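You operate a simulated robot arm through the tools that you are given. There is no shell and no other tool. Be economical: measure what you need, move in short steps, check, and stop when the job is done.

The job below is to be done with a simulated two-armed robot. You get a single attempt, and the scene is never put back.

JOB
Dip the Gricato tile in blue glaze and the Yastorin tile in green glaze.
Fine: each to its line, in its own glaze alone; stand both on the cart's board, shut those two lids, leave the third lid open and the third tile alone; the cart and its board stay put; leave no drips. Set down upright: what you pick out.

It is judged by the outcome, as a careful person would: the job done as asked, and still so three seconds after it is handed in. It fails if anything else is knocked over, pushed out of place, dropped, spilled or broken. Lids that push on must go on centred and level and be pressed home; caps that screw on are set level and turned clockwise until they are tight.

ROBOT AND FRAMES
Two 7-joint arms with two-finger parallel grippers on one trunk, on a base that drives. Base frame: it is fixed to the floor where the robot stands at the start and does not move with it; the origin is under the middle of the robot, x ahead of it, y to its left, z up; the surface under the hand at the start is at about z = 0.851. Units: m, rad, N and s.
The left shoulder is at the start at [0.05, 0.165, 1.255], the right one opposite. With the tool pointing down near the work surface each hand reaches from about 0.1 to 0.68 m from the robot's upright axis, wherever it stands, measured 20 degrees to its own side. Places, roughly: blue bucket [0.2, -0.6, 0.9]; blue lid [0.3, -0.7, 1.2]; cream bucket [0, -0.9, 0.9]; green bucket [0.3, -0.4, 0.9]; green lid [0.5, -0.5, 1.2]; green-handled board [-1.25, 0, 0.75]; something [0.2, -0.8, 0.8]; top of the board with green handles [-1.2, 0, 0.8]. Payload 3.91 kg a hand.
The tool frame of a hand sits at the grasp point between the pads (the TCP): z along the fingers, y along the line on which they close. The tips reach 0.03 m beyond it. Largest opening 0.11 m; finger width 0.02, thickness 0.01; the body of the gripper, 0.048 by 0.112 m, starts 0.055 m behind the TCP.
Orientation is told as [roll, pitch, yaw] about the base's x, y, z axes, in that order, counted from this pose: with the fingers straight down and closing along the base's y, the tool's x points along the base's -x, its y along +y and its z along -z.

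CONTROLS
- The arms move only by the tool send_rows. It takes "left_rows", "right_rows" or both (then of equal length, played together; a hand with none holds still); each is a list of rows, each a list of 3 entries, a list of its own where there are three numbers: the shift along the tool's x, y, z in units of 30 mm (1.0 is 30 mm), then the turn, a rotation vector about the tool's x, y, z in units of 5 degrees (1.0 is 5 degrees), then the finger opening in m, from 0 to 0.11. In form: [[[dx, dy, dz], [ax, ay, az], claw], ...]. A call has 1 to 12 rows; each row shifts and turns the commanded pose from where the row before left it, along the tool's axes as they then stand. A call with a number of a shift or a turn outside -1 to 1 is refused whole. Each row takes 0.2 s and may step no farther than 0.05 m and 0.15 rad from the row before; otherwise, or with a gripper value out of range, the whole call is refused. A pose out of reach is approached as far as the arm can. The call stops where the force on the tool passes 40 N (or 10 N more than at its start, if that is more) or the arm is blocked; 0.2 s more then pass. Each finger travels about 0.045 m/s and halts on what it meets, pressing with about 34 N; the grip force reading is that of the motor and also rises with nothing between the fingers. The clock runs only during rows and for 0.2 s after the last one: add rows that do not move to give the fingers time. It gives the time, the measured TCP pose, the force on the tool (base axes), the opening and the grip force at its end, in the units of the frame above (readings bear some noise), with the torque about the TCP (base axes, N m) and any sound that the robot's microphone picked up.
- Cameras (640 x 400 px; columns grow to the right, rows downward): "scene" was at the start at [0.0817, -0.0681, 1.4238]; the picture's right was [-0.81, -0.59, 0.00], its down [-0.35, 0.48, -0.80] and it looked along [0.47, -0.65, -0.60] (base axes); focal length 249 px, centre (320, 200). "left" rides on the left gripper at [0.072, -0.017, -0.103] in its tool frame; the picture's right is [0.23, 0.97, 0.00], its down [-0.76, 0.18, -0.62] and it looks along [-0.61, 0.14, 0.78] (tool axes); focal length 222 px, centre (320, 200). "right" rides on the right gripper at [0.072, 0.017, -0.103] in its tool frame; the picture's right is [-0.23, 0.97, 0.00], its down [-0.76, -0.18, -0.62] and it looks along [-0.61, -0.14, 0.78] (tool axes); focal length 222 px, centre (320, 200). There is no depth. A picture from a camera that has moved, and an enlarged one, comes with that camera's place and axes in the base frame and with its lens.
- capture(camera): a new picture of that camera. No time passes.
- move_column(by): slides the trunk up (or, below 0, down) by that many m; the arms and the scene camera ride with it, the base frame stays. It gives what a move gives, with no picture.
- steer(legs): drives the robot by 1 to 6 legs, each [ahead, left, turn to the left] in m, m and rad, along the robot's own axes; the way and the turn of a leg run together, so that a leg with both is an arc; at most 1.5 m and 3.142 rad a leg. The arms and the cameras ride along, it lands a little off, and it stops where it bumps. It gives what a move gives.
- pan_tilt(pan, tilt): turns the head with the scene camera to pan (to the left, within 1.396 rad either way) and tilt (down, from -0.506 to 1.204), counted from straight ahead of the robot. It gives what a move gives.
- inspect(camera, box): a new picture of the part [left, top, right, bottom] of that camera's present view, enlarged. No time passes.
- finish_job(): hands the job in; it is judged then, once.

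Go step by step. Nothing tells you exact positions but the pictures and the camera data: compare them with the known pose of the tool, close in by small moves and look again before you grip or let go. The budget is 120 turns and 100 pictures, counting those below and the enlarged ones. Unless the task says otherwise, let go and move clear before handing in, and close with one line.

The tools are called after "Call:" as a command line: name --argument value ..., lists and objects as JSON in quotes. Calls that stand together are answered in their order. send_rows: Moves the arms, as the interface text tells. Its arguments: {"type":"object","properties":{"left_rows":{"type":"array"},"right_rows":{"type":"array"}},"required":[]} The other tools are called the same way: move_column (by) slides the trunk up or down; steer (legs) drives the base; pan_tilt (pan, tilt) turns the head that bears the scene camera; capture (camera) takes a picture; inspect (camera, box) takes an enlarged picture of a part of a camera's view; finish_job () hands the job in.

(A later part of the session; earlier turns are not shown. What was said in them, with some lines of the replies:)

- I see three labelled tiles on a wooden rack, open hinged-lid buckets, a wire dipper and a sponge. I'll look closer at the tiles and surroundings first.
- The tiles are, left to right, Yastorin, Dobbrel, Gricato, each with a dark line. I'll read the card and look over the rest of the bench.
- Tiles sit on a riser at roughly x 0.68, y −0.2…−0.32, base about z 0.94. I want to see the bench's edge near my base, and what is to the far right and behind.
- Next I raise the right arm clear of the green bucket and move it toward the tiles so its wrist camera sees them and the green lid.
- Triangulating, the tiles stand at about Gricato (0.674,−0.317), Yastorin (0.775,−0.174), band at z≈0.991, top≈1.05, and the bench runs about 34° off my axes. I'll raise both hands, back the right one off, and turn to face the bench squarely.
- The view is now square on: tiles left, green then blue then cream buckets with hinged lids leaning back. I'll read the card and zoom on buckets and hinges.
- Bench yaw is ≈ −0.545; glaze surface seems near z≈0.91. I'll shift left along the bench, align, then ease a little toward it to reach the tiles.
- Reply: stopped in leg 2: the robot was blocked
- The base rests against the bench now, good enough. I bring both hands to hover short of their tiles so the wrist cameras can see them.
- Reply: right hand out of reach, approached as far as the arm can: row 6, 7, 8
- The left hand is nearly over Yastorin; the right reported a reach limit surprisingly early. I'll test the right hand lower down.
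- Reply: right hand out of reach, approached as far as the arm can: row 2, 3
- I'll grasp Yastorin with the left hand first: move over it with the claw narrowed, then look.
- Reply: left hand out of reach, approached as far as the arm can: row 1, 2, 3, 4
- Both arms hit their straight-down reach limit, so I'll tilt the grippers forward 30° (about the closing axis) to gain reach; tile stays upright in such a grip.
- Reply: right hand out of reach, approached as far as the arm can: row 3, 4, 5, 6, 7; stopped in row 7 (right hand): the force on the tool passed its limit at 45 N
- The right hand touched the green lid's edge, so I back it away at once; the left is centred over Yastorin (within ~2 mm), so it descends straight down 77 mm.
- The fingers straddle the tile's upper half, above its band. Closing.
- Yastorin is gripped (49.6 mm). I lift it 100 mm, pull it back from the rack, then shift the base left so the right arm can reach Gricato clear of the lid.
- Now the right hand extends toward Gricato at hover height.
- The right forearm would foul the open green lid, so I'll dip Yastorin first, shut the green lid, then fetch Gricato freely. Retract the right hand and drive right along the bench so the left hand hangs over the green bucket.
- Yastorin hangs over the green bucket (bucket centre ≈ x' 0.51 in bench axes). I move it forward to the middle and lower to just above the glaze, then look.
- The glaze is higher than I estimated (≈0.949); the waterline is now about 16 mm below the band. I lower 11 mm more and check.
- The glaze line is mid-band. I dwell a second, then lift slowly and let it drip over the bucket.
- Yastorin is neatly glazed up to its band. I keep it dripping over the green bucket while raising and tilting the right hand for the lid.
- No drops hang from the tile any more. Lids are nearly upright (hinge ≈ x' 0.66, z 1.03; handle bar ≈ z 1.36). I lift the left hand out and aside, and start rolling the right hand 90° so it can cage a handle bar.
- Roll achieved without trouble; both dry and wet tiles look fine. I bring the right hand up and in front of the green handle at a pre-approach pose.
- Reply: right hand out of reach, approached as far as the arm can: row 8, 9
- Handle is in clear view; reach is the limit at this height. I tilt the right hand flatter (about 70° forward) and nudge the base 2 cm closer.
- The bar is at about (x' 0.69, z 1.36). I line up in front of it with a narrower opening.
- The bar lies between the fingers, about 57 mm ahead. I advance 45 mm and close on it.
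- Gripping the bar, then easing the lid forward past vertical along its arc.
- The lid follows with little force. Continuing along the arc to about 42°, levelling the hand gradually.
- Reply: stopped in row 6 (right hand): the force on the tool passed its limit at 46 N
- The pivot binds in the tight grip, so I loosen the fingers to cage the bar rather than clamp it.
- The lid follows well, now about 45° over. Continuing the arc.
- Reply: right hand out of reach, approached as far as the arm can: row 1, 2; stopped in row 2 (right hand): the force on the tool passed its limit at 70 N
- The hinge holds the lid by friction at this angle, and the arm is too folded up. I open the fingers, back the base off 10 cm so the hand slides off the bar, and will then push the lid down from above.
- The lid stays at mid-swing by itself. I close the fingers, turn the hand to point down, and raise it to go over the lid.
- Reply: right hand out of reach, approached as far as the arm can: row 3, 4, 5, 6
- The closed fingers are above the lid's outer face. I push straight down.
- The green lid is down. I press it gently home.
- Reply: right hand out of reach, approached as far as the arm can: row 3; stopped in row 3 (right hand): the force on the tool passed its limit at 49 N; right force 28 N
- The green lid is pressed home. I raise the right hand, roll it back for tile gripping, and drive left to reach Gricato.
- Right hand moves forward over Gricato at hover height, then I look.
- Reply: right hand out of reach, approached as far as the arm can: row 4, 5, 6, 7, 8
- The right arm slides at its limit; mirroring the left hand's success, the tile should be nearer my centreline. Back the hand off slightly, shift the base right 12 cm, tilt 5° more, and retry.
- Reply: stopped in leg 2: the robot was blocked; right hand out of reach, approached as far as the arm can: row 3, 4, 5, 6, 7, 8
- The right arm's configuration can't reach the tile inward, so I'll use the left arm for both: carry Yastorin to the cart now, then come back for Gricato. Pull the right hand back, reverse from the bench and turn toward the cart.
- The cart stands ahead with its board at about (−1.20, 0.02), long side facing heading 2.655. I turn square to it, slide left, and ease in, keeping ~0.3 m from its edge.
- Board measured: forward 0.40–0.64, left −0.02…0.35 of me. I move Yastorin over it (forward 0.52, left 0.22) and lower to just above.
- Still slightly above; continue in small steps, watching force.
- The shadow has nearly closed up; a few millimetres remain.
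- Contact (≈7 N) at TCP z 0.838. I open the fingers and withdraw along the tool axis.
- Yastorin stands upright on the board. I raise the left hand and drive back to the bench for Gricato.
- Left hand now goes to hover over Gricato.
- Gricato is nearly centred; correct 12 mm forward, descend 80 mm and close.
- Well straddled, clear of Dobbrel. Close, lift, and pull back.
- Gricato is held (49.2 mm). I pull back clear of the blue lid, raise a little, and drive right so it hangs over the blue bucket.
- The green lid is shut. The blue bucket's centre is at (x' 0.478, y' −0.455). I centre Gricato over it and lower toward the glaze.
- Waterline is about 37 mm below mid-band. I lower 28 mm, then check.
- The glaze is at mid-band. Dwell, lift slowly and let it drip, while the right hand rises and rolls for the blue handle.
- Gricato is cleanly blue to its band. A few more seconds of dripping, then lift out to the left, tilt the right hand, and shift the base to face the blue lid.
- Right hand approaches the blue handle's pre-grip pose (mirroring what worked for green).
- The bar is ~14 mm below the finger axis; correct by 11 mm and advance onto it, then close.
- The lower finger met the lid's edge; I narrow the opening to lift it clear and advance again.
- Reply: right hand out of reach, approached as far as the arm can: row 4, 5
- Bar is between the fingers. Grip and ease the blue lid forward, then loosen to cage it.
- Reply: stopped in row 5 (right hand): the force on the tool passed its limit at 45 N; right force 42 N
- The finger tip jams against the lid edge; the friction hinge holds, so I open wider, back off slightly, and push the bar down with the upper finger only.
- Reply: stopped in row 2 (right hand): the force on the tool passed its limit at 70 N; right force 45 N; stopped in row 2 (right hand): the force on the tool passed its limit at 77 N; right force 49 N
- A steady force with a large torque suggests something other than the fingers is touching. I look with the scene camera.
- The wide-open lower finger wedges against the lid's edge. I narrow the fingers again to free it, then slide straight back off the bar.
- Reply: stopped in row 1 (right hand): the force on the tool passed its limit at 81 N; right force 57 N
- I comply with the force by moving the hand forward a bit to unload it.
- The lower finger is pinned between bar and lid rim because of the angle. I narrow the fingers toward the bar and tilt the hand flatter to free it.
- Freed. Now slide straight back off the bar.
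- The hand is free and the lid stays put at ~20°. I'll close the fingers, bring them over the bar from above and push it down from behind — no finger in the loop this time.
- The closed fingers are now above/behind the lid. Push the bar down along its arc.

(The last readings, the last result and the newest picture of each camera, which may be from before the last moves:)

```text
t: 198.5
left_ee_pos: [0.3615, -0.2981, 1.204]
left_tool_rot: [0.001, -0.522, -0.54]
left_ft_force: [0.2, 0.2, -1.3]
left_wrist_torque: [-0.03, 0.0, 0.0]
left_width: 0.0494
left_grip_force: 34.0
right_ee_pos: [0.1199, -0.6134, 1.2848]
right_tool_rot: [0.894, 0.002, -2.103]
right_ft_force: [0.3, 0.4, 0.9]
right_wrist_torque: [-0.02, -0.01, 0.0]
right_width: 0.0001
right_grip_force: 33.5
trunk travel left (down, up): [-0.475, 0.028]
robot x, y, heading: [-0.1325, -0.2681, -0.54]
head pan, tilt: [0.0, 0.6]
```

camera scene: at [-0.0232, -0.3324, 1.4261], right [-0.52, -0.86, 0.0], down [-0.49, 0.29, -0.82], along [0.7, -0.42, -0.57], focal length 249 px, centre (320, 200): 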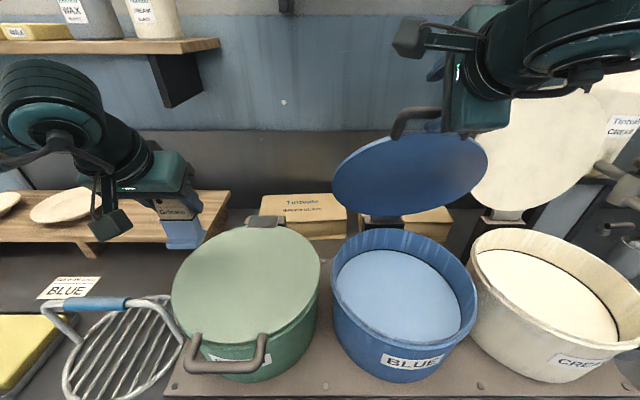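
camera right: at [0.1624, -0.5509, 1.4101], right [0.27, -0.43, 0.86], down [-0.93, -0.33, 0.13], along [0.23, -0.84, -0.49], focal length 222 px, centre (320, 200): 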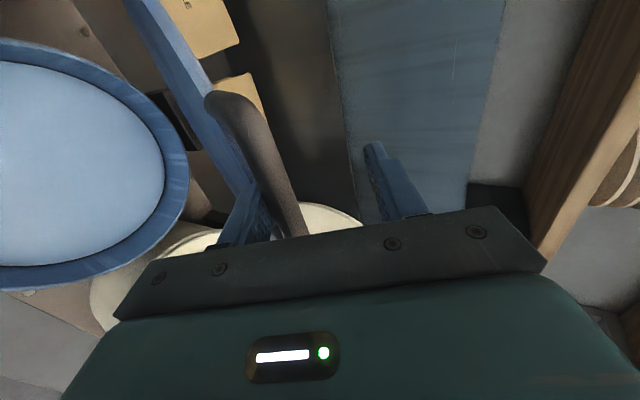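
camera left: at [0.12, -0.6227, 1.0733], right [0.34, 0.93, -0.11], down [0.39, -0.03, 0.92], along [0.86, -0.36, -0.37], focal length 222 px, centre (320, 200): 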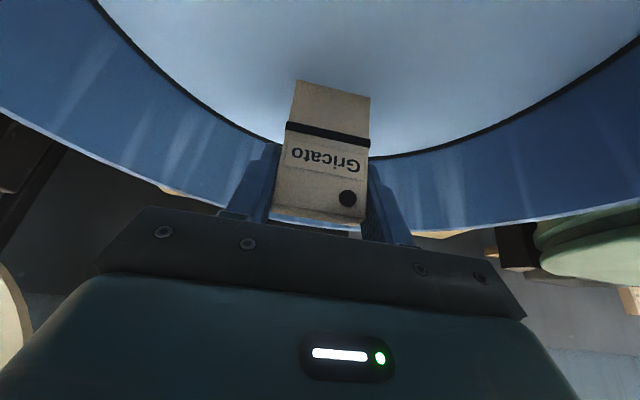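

Call:
capture --camera "scene"

```text
7 pictures are left
camera scene: at [-0.0314, -0.3288, 1.4272], right [-0.52, -0.86, 0.0], down [-0.48, 0.29, -0.83], along [0.71, -0.43, -0.56], focal length 249 px, centre (320, 200)
```

scene: 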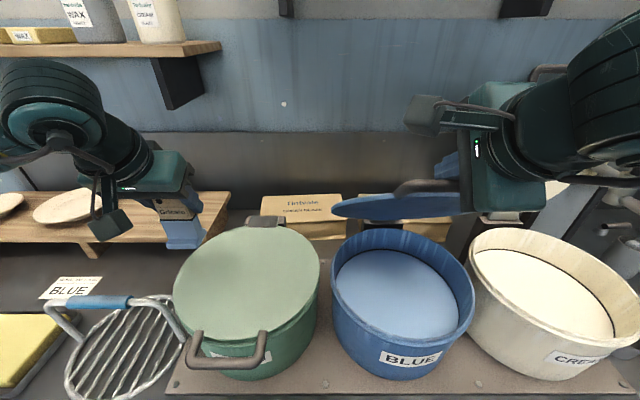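

The lid is at about 55° and holding. I point the hand down and shift forward over the lid, then press it down as with the green one.

Call:
send_rows --right_rows '[[[0, 0, 0], [1, 0, 0], 0.0], [[0, 0, 0], [1, 0, 0], 0.0], [[0, 0, 0], [1, 0, 0], 0.0], [[0, 0, 0], [1, 0, 0], 0.0], [[0, 0, 0], [1, 0, 0], 0.0], [[0, 0, 0], [1, 0, 0], 0.0], [[0, 0, 0], [1, 0, 0], 0.0], [[0, 0, 0], [1, 0, 0], 0.0], [[0.1, 0.98, 0.19], [0, 0, 0], 0.0], [[0.1, 0.98, 0.19], [0, 0, 0], 0.0]]'

```text
t: 200.7
left_ee_pos: [0.3636, -0.2999, 1.2014]
left_tool_rot: [0.001, -0.522, -0.543]
left_ft_force: [0.1, -0.3, -1.1]
left_wrist_torque: [0.03, 0.01, 0.02]
left_width: 0.0494
left_grip_force: 34.2
right_ee_pos: [0.1784, -0.6385, 1.284]
right_tool_rot: [0.194, 0.003, -2.106]
right_ft_force: [0.1, -0.5, 0.6]
right_wrist_torque: [-0.01, 0.01, -0.01]
right_width: 0.0
right_grip_force: 33.5
trunk travel left (down, up): [-0.475, 0.028]
robot x, y, heading: [-0.1331, -0.2692, -0.542]
head pan, tilt: [0.0, 0.6]
```

Call:
send_rows --right_rows '[[[0, -0.15, 0.735], [0, 0, 0], 0], [[0, -0.15, 0.735], [0, 0, 0], 0], [[0, -0.15, 0.735], [0, 0, 0], 0], [[0, -0.15, 0.735], [0, 0, 0], 0], [[0, -0.15, 0.735], [0, 0, 0], 0], [[0, -0.15, 0.735], [0, 0, 0], 0], [[0, -0.15, 0.735], [0, 0, 0], 0], [[0, -0.15, 0.735], [0, 0, 0], 0], [[0, -0.15, 0.735], [0, 0, 0], 0], [[0, -0.07, 0.33], [0, 0, 0], 0], [[0, -0.07, 0.33], [0, 0, 0], 0], [[0, -0.07, 0.33], [0, 0, 0], 0]]'

```text
t: 203.2
left_ee_pos: [0.359, -0.2983, 1.2053]
left_tool_rot: [-0.002, -0.525, -0.544]
left_ft_force: [0.3, 0.1, -1.5]
left_wrist_torque: [-0.01, -0.02, 0.02]
left_width: 0.0493
left_grip_force: 34.4
right_ee_pos: [0.1746, -0.6341, 1.0662]
right_tool_rot: [0.211, 0.001, -2.108]
right_ft_force: [-15.6, 3.7, 24.0]
right_wrist_torque: [0.15, 0.55, 0.02]
right_width: 0.0
right_grip_force: 33.9
trunk travel left (down, up): [-0.475, 0.028]
robot x, y, heading: [-0.1352, -0.2703, -0.543]
head pan, tilt: [0.0, 0.6]
stopped in row 12 (right hand): the force on the tool passed its limit at 51 N (the readings are from after the stop); the commanded pose is now the measured one
```

The blue lid is pressed home just like the green. Raise and tuck the right hand, then drive to the cart with Gricato.

Call:
send_rows --right_rows '[[[0, 0.198, -0.98], [0, 0, 0], 0], [[0, 0.198, -0.98], [0, 0, 0], 0], [[0, 0.198, -0.98], [0, 0, 0], 0], [[0, -0.6, -0.6], [0, 0, 0], 0], [[0, -0.8, 0], [0, 0, 0], 0], [[0, -0.8, 0], [0, 0, 0], 0]]'

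Call:
capture --camera "scene"

Call:
steer --legs '[[-0.4, 0, 0], [0, 0, -3.084], [0.1, 0, 0]]'

```text
t: 204.6
left_ee_pos: [0.3618, -0.2984, 1.2033]
left_tool_rot: [0.0, -0.523, -0.546]
left_ft_force: [-0.7, 0.6, -2.0]
left_wrist_torque: [0.02, -0.02, -0.02]
left_width: 0.0495
left_grip_force: 34.3
right_ee_pos: [0.1163, -0.6002, 1.1556]
right_tool_rot: [0.207, 0.003, -2.112]
right_ft_force: [-1.4, 0.1, -0.1]
right_wrist_torque: [-0.02, -0.02, -0.01]
right_width: 0.0
right_grip_force: 33.9
trunk travel left (down, up): [-0.475, 0.028]
robot x, y, heading: [-0.1338, -0.2687, -0.543]
head pan, tilt: [0.0, 0.6]
```

```text
6 pictures are left
camera scene: at [-0.0318, -0.3287, 1.4273], right [-0.52, -0.86, 0.0], down [-0.48, 0.29, -0.83], along [0.71, -0.43, -0.56], focal length 249 px, centre (320, 200)
```

scene: 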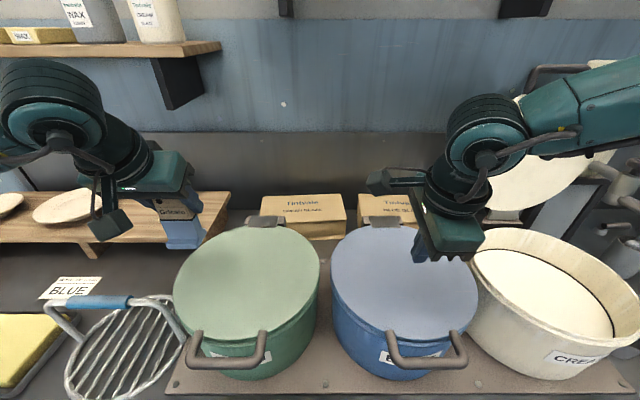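

```text
t: 215.1
left_ee_pos: [-1.0634, -0.0314, 1.2021]
left_tool_rot: [0.0, -0.522, 2.679]
left_ft_force: [0.7, -0.4, -1.2]
left_wrist_torque: [0.03, -0.01, 0.03]
left_width: 0.0495
left_grip_force: 34.2
right_ee_pos: [-0.8465, 0.2895, 1.1571]
right_tool_rot: [0.207, 0.0, 1.115]
right_ft_force: [-0.5, -0.2, 1.1]
right_wrist_torque: [-0.01, -0.01, 0.03]
right_width: 0.0
right_grip_force: 33.9
trunk travel left (down, up): [-0.475, 0.028]
robot x, y, heading: [-0.5693, -0.0195, 2.685]
head pan, tilt: [0.0, 0.6]
```

Both lids are flat and shut, the cream one still open. I make the final approach and lower Gricato beside Yastorin.

Call:
steer --legs '[[0.08, 0, -0.028]]'

Call:
send_rows --left_rows '[[[-0.837, 0, 0.483], [0, 0, 0], 0.04], [[-0.837, 0, 0.483], [0, 0, 0], 0.04], [[0.45, 0, 0.779], [0, 0, 0], 0.04], [[0.45, 0, 0.779], [0, 0, 0], 0.04], [[0.45, 0, 0.779], [0, 0, 0], 0.04], [[0.45, 0, 0.779], [0, 0, 0], 0.04], [[0.45, 0, 0.779], [0, 0, 0], 0.04], [[0.45, 0, 0.779], [0, 0, 0], 0.04], [[0, 0, 0], [0, 0, 0], 0.04]]'

Call:
capture --camera "left"

```text
t: 216.1
left_ee_pos: [-1.1358, 0.0197, 1.2034]
left_tool_rot: [-0.001, -0.522, 2.651]
left_ft_force: [1.0, 0.0, -2.1]
left_wrist_torque: [0.0, -0.03, -0.05]
left_width: 0.0496
left_grip_force: 33.6
right_ee_pos: [-0.9092, 0.3334, 1.1562]
right_tool_rot: [0.207, 0.001, 1.09]
right_ft_force: [0.3, 0.4, -0.4]
right_wrist_torque: [0.02, 0.03, -0.04]
right_width: 0.0001
right_grip_force: 34.3
trunk travel left (down, up): [-0.475, 0.028]
robot x, y, heading: [-0.6445, 0.0166, 2.655]
head pan, tilt: [0.0, 0.6]
```

```text
t: 218.1
left_ee_pos: [-1.1853, 0.0461, 1.0404]
left_tool_rot: [0.0, -0.525, 2.651]
left_ft_force: [-0.6, 0.5, -0.7]
left_wrist_torque: [0.01, -0.03, 0.02]
left_width: 0.0493
left_grip_force: 33.9
right_ee_pos: [-0.9087, 0.3333, 1.1571]
right_tool_rot: [0.208, 0.003, 1.089]
right_ft_force: [-0.3, 0.9, 0.0]
right_wrist_torque: [0.01, -0.02, 0.01]
right_width: 0.0
right_grip_force: 33.9
trunk travel left (down, up): [-0.475, 0.028]
robot x, y, heading: [-0.6355, 0.017, 2.656]
head pan, tilt: [0.0, 0.6]
```

```text
5 pictures are left
camera left: at [-1.076, 0.0075, 1.0942], right [-0.28, -0.95, -0.11], down [-0.39, 0.01, 0.92], along [-0.88, 0.31, -0.37], focal length 222 px, centre (320, 200)
```

left: 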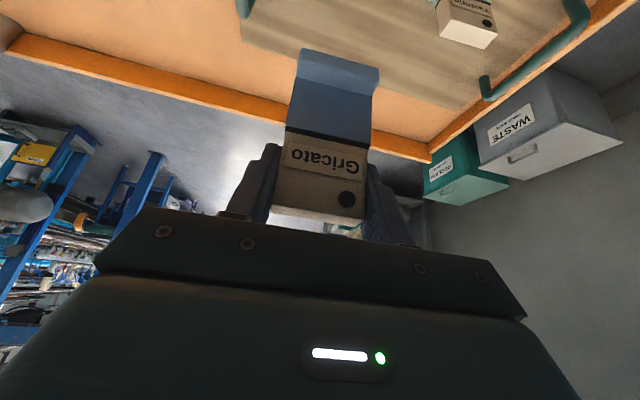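

Lower the remaining height to ~10 mm above contact, then small steps.

Call:
send_rows --left_rows '[[[0.458, 0, 0.793], [0, 0, 0], 0.04], [[0.458, 0, 0.793], [0, 0, 0], 0.04], [[0.458, 0, 0.793], [0, 0, 0], 0.04], [[0.458, 0, 0.793], [0, 0, 0], 0.04], [[0.458, 0, 0.793], [0, 0, 0], 0.04], [[0.458, 0, 0.793], [0, 0, 0], 0.04], [[0.38, 0, 0.66], [0, 0, 0], 0.04], [[0, 0, 0], [0, 0, 0], 0.04]]'

Call:
capture --camera "left"

```text
t: 219.9
left_ee_pos: [-1.1876, 0.0454, 0.8533]
left_tool_rot: [0.0, -0.522, 2.651]
left_ft_force: [-0.3, 0.2, -1.5]
left_wrist_torque: [0.01, 0.02, 0.0]
left_width: 0.0494
left_grip_force: 33.6
right_ee_pos: [-0.9073, 0.3326, 1.1568]
right_tool_rot: [0.209, 0.003, 1.09]
right_ft_force: [-0.1, 0.7, 0.4]
right_wrist_torque: [-0.02, 0.02, 0.0]
right_width: 0.0
right_grip_force: 33.8
trunk travel left (down, up): [-0.475, 0.028]
robot x, y, heading: [-0.6372, 0.0157, 2.654]
head pan, tilt: [0.0, 0.6]
```

```text
4 pictures are left
camera left: at [-1.0774, 0.0067, 0.9074], right [-0.28, -0.95, -0.11], down [-0.39, 0.01, 0.92], along [-0.88, 0.31, -0.37], focal length 222 px, centre (320, 200)
```

left: 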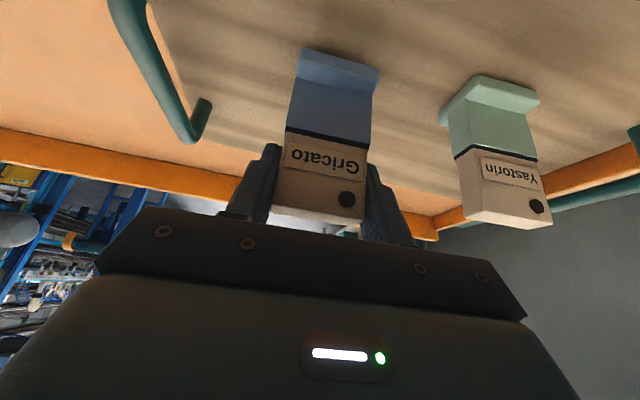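

Both tiles fit comfortably on the board, well clear of handle and each other. Now small steps to contact.

Call:
send_rows --left_rows '[[[0.083, 0, 0.144], [0, 0, 0], 0.04], [[0.083, 0, 0.144], [0, 0, 0], 0.04]]'

Call:
send_rows --left_rows '[[[0.042, 0, 0.072], [0, 0, 0], 0.04]]'

Call:
send_rows --left_rows '[[[0.033, 0, 0.058], [0, 0, 0], 0.04]]'

```text
t: 220.5
left_ee_pos: [-1.1855, 0.0462, 0.843]
left_tool_rot: [-0.002, -0.523, 2.652]
left_ft_force: [-0.5, -0.8, -1.4]
left_wrist_torque: [0.02, 0.01, -0.01]
left_width: 0.0496
left_grip_force: 34.1
right_ee_pos: [-0.9083, 0.3322, 1.1579]
right_tool_rot: [0.208, 0.002, 1.088]
right_ft_force: [0.4, 0.1, -0.8]
right_wrist_torque: [-0.01, 0.04, 0.0]
right_width: 0.0001
right_grip_force: 34.4
trunk travel left (down, up): [-0.475, 0.028]
robot x, y, heading: [-0.6372, 0.0171, 2.65]
head pan, tilt: [0.0, 0.6]
```

```text
t: 220.9
left_ee_pos: [-1.1865, 0.0459, 0.8407]
left_tool_rot: [-0.001, -0.523, 2.652]
left_ft_force: [0.6, -1.6, -1.5]
left_wrist_torque: [-0.01, 0.0, 0.01]
left_width: 0.0495
left_grip_force: 33.8
right_ee_pos: [-0.9075, 0.3323, 1.1581]
right_tool_rot: [0.209, 0.003, 1.088]
right_ft_force: [0.1, -0.4, -0.1]
right_wrist_torque: [0.03, 0.03, 0.0]
right_width: 0.0
right_grip_force: 33.4
trunk travel left (down, up): [-0.475, 0.028]
robot x, y, heading: [-0.6384, 0.0165, 2.655]
head pan, tilt: [0.0, 0.6]
```

```text
t: 221.3
left_ee_pos: [-1.1884, 0.0466, 0.8383]
left_tool_rot: [0.0, -0.522, 2.651]
left_ft_force: [0.3, -0.1, -2.1]
left_wrist_torque: [-0.02, 0.01, 0.0]
left_width: 0.0497
left_grip_force: 34.0
right_ee_pos: [-0.9086, 0.3332, 1.1572]
right_tool_rot: [0.207, 0.002, 1.089]
right_ft_force: [0.8, 0.5, -0.8]
right_wrist_torque: [0.01, 0.0, -0.01]
right_width: 0.0002
right_grip_force: 34.3
trunk travel left (down, up): [-0.475, 0.028]
robot x, y, heading: [-0.6394, 0.0134, 2.647]
head pan, tilt: [0.0, 0.6]
```

Call:
send_rows --left_rows '[[[0.033, 0, 0.058], [0, 0, 0], 0.04]]'

Call:
send_rows --left_rows '[[[0.025, 0, 0.043], [0, 0, 0], 0.04]]'

```text
t: 221.7
left_ee_pos: [-1.1864, 0.0465, 0.8379]
left_tool_rot: [0.001, -0.522, 2.651]
left_ft_force: [-0.3, -0.5, -2.3]
left_wrist_torque: [0.02, 0.0, 0.0]
left_width: 0.0493
left_grip_force: 34.2
right_ee_pos: [-0.9083, 0.3323, 1.1566]
right_tool_rot: [0.208, 0.003, 1.088]
right_ft_force: [-0.2, -0.4, -0.1]
right_wrist_torque: [0.0, 0.06, 0.05]
right_width: 0.0
right_grip_force: 34.1
trunk travel left (down, up): [-0.475, 0.028]
robot x, y, heading: [-0.6398, 0.0159, 2.653]
head pan, tilt: [0.0, 0.6]
```

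```text
t: 222.1
left_ee_pos: [-1.1866, 0.0449, 0.8359]
left_tool_rot: [0.001, -0.527, 2.65]
left_ft_force: [0.2, -1.4, 5.0]
left_wrist_torque: [-0.05, -0.2, -0.02]
left_width: 0.0495
left_grip_force: 34.0
right_ee_pos: [-0.9084, 0.3337, 1.1572]
right_tool_rot: [0.21, 0.002, 1.091]
right_ft_force: [-0.9, -0.7, 0.2]
right_wrist_torque: [-0.01, -0.04, 0.01]
right_width: 0.0
right_grip_force: 34.0
trunk travel left (down, up): [-0.475, 0.028]
robot x, y, heading: [-0.6415, 0.0178, 2.652]
head pan, tilt: [0.0, 0.6]
```

Contact at 5 N. Open gently and withdraw along the tool axis, then up, and check.

Call:
send_rows --left_rows '[[[0, 0, 0], [0, 0, 0], 0.054], [[0, 0, 0], [0, 0, 0], 0.065], [[0, 0, 0], [0, 0, 0], 0.075], [[0, 0, 0], [0, 0, 0], 0.075], [[0, 0, -0.5], [0, 0, 0], 0.075], [[0, 0, -1], [0, 0, 0], 0.075], [[0, 0, -1], [0, 0, 0], 0.075], [[0, 0, -1], [0, 0, 0], 0.075], [[0, 0, -1], [0, 0, 0], 0.075], [[-0.4, 0, -0.8], [0, 0, 0], 0.075], [[-0.4, 0, -0.8], [0, 0, 0], 0.075], [[-0.4, 0, -0.8], [0, 0, 0], 0.075]]'

Call:
capture --camera "left"

Call:
steer --legs '[[-0.25, 0, 0]]'

Call:
inspect --camera "scene" --box '[120, 160, 480, 385]'

```text
t: 224.7
left_ee_pos: [-1.1227, 0.0127, 1.0325]
left_tool_rot: [0.0, -0.522, 2.651]
left_ft_force: [0.0, 0.4, 0.3]
left_wrist_torque: [0.04, 0.02, 0.03]
left_width: 0.0745
left_grip_force: 0.2
right_ee_pos: [-0.9083, 0.333, 1.1574]
right_tool_rot: [0.208, 0.001, 1.09]
right_ft_force: [-0.4, -0.8, -0.1]
right_wrist_torque: [-0.04, 0.0, 0.0]
right_width: 0.0
right_grip_force: 34.4
trunk travel left (down, up): [-0.475, 0.028]
robot x, y, heading: [-0.636, 0.0168, 2.652]
head pan, tilt: [0.0, 0.6]
```

```text
3 pictures are left
camera left: at [-1.0131, -0.0264, 1.0859], right [-0.28, -0.95, -0.11], down [-0.39, 0.01, 0.92], along [-0.87, 0.31, -0.38], focal length 222 px, centre (320, 200)
```

left: 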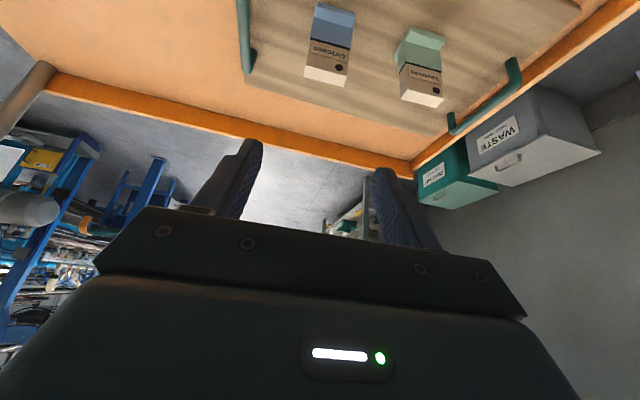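

```text
t: 226.5
left_ee_pos: [-0.9043, -0.1044, 1.0319]
left_tool_rot: [-0.001, -0.524, 2.653]
left_ft_force: [-0.6, 0.4, 1.8]
left_wrist_torque: [0.02, 0.02, 0.02]
left_width: 0.0751
left_grip_force: 0.0
right_ee_pos: [-0.6911, 0.2185, 1.157]
right_tool_rot: [0.208, 0.001, 1.089]
right_ft_force: [0.2, -0.7, 0.1]
right_wrist_torque: [0.0, 0.05, 0.02]
right_width: 0.0
right_grip_force: 34.1
trunk travel left (down, up): [-0.475, 0.028]
robot x, y, heading: [-0.4237, -0.0967, 2.66]
head pan, tilt: [0.0, 0.6]
```

```text
1.78 times, centred on (300, 272) of scene
camera zoom: at [-0.5255, -0.0409, 1.4273], right [0.47, 0.88, 0.0], down [0.5, -0.26, -0.83], along [-0.73, 0.39, -0.56], focal length 443 px, centre (356, 71)
```

zoom: 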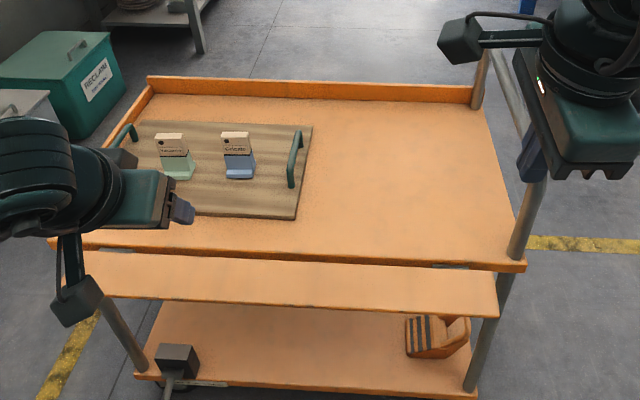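

Both glazed tiles stand upright on the board. The green and blue lids are shut, the cream lid is still open and Dobbrel is untouched. My hands are empty and clear, so I hand in.

Call:
finish_job

```text
The job is handed in.
```

I dipped Gricato in blue and Yastorin in green, each to its line, and stood both upright on the cart's board. I shut and pressed down the blue and green lids. The cream lid is still open, Dobbrel was not touched, and no drips were visible in the pictures.
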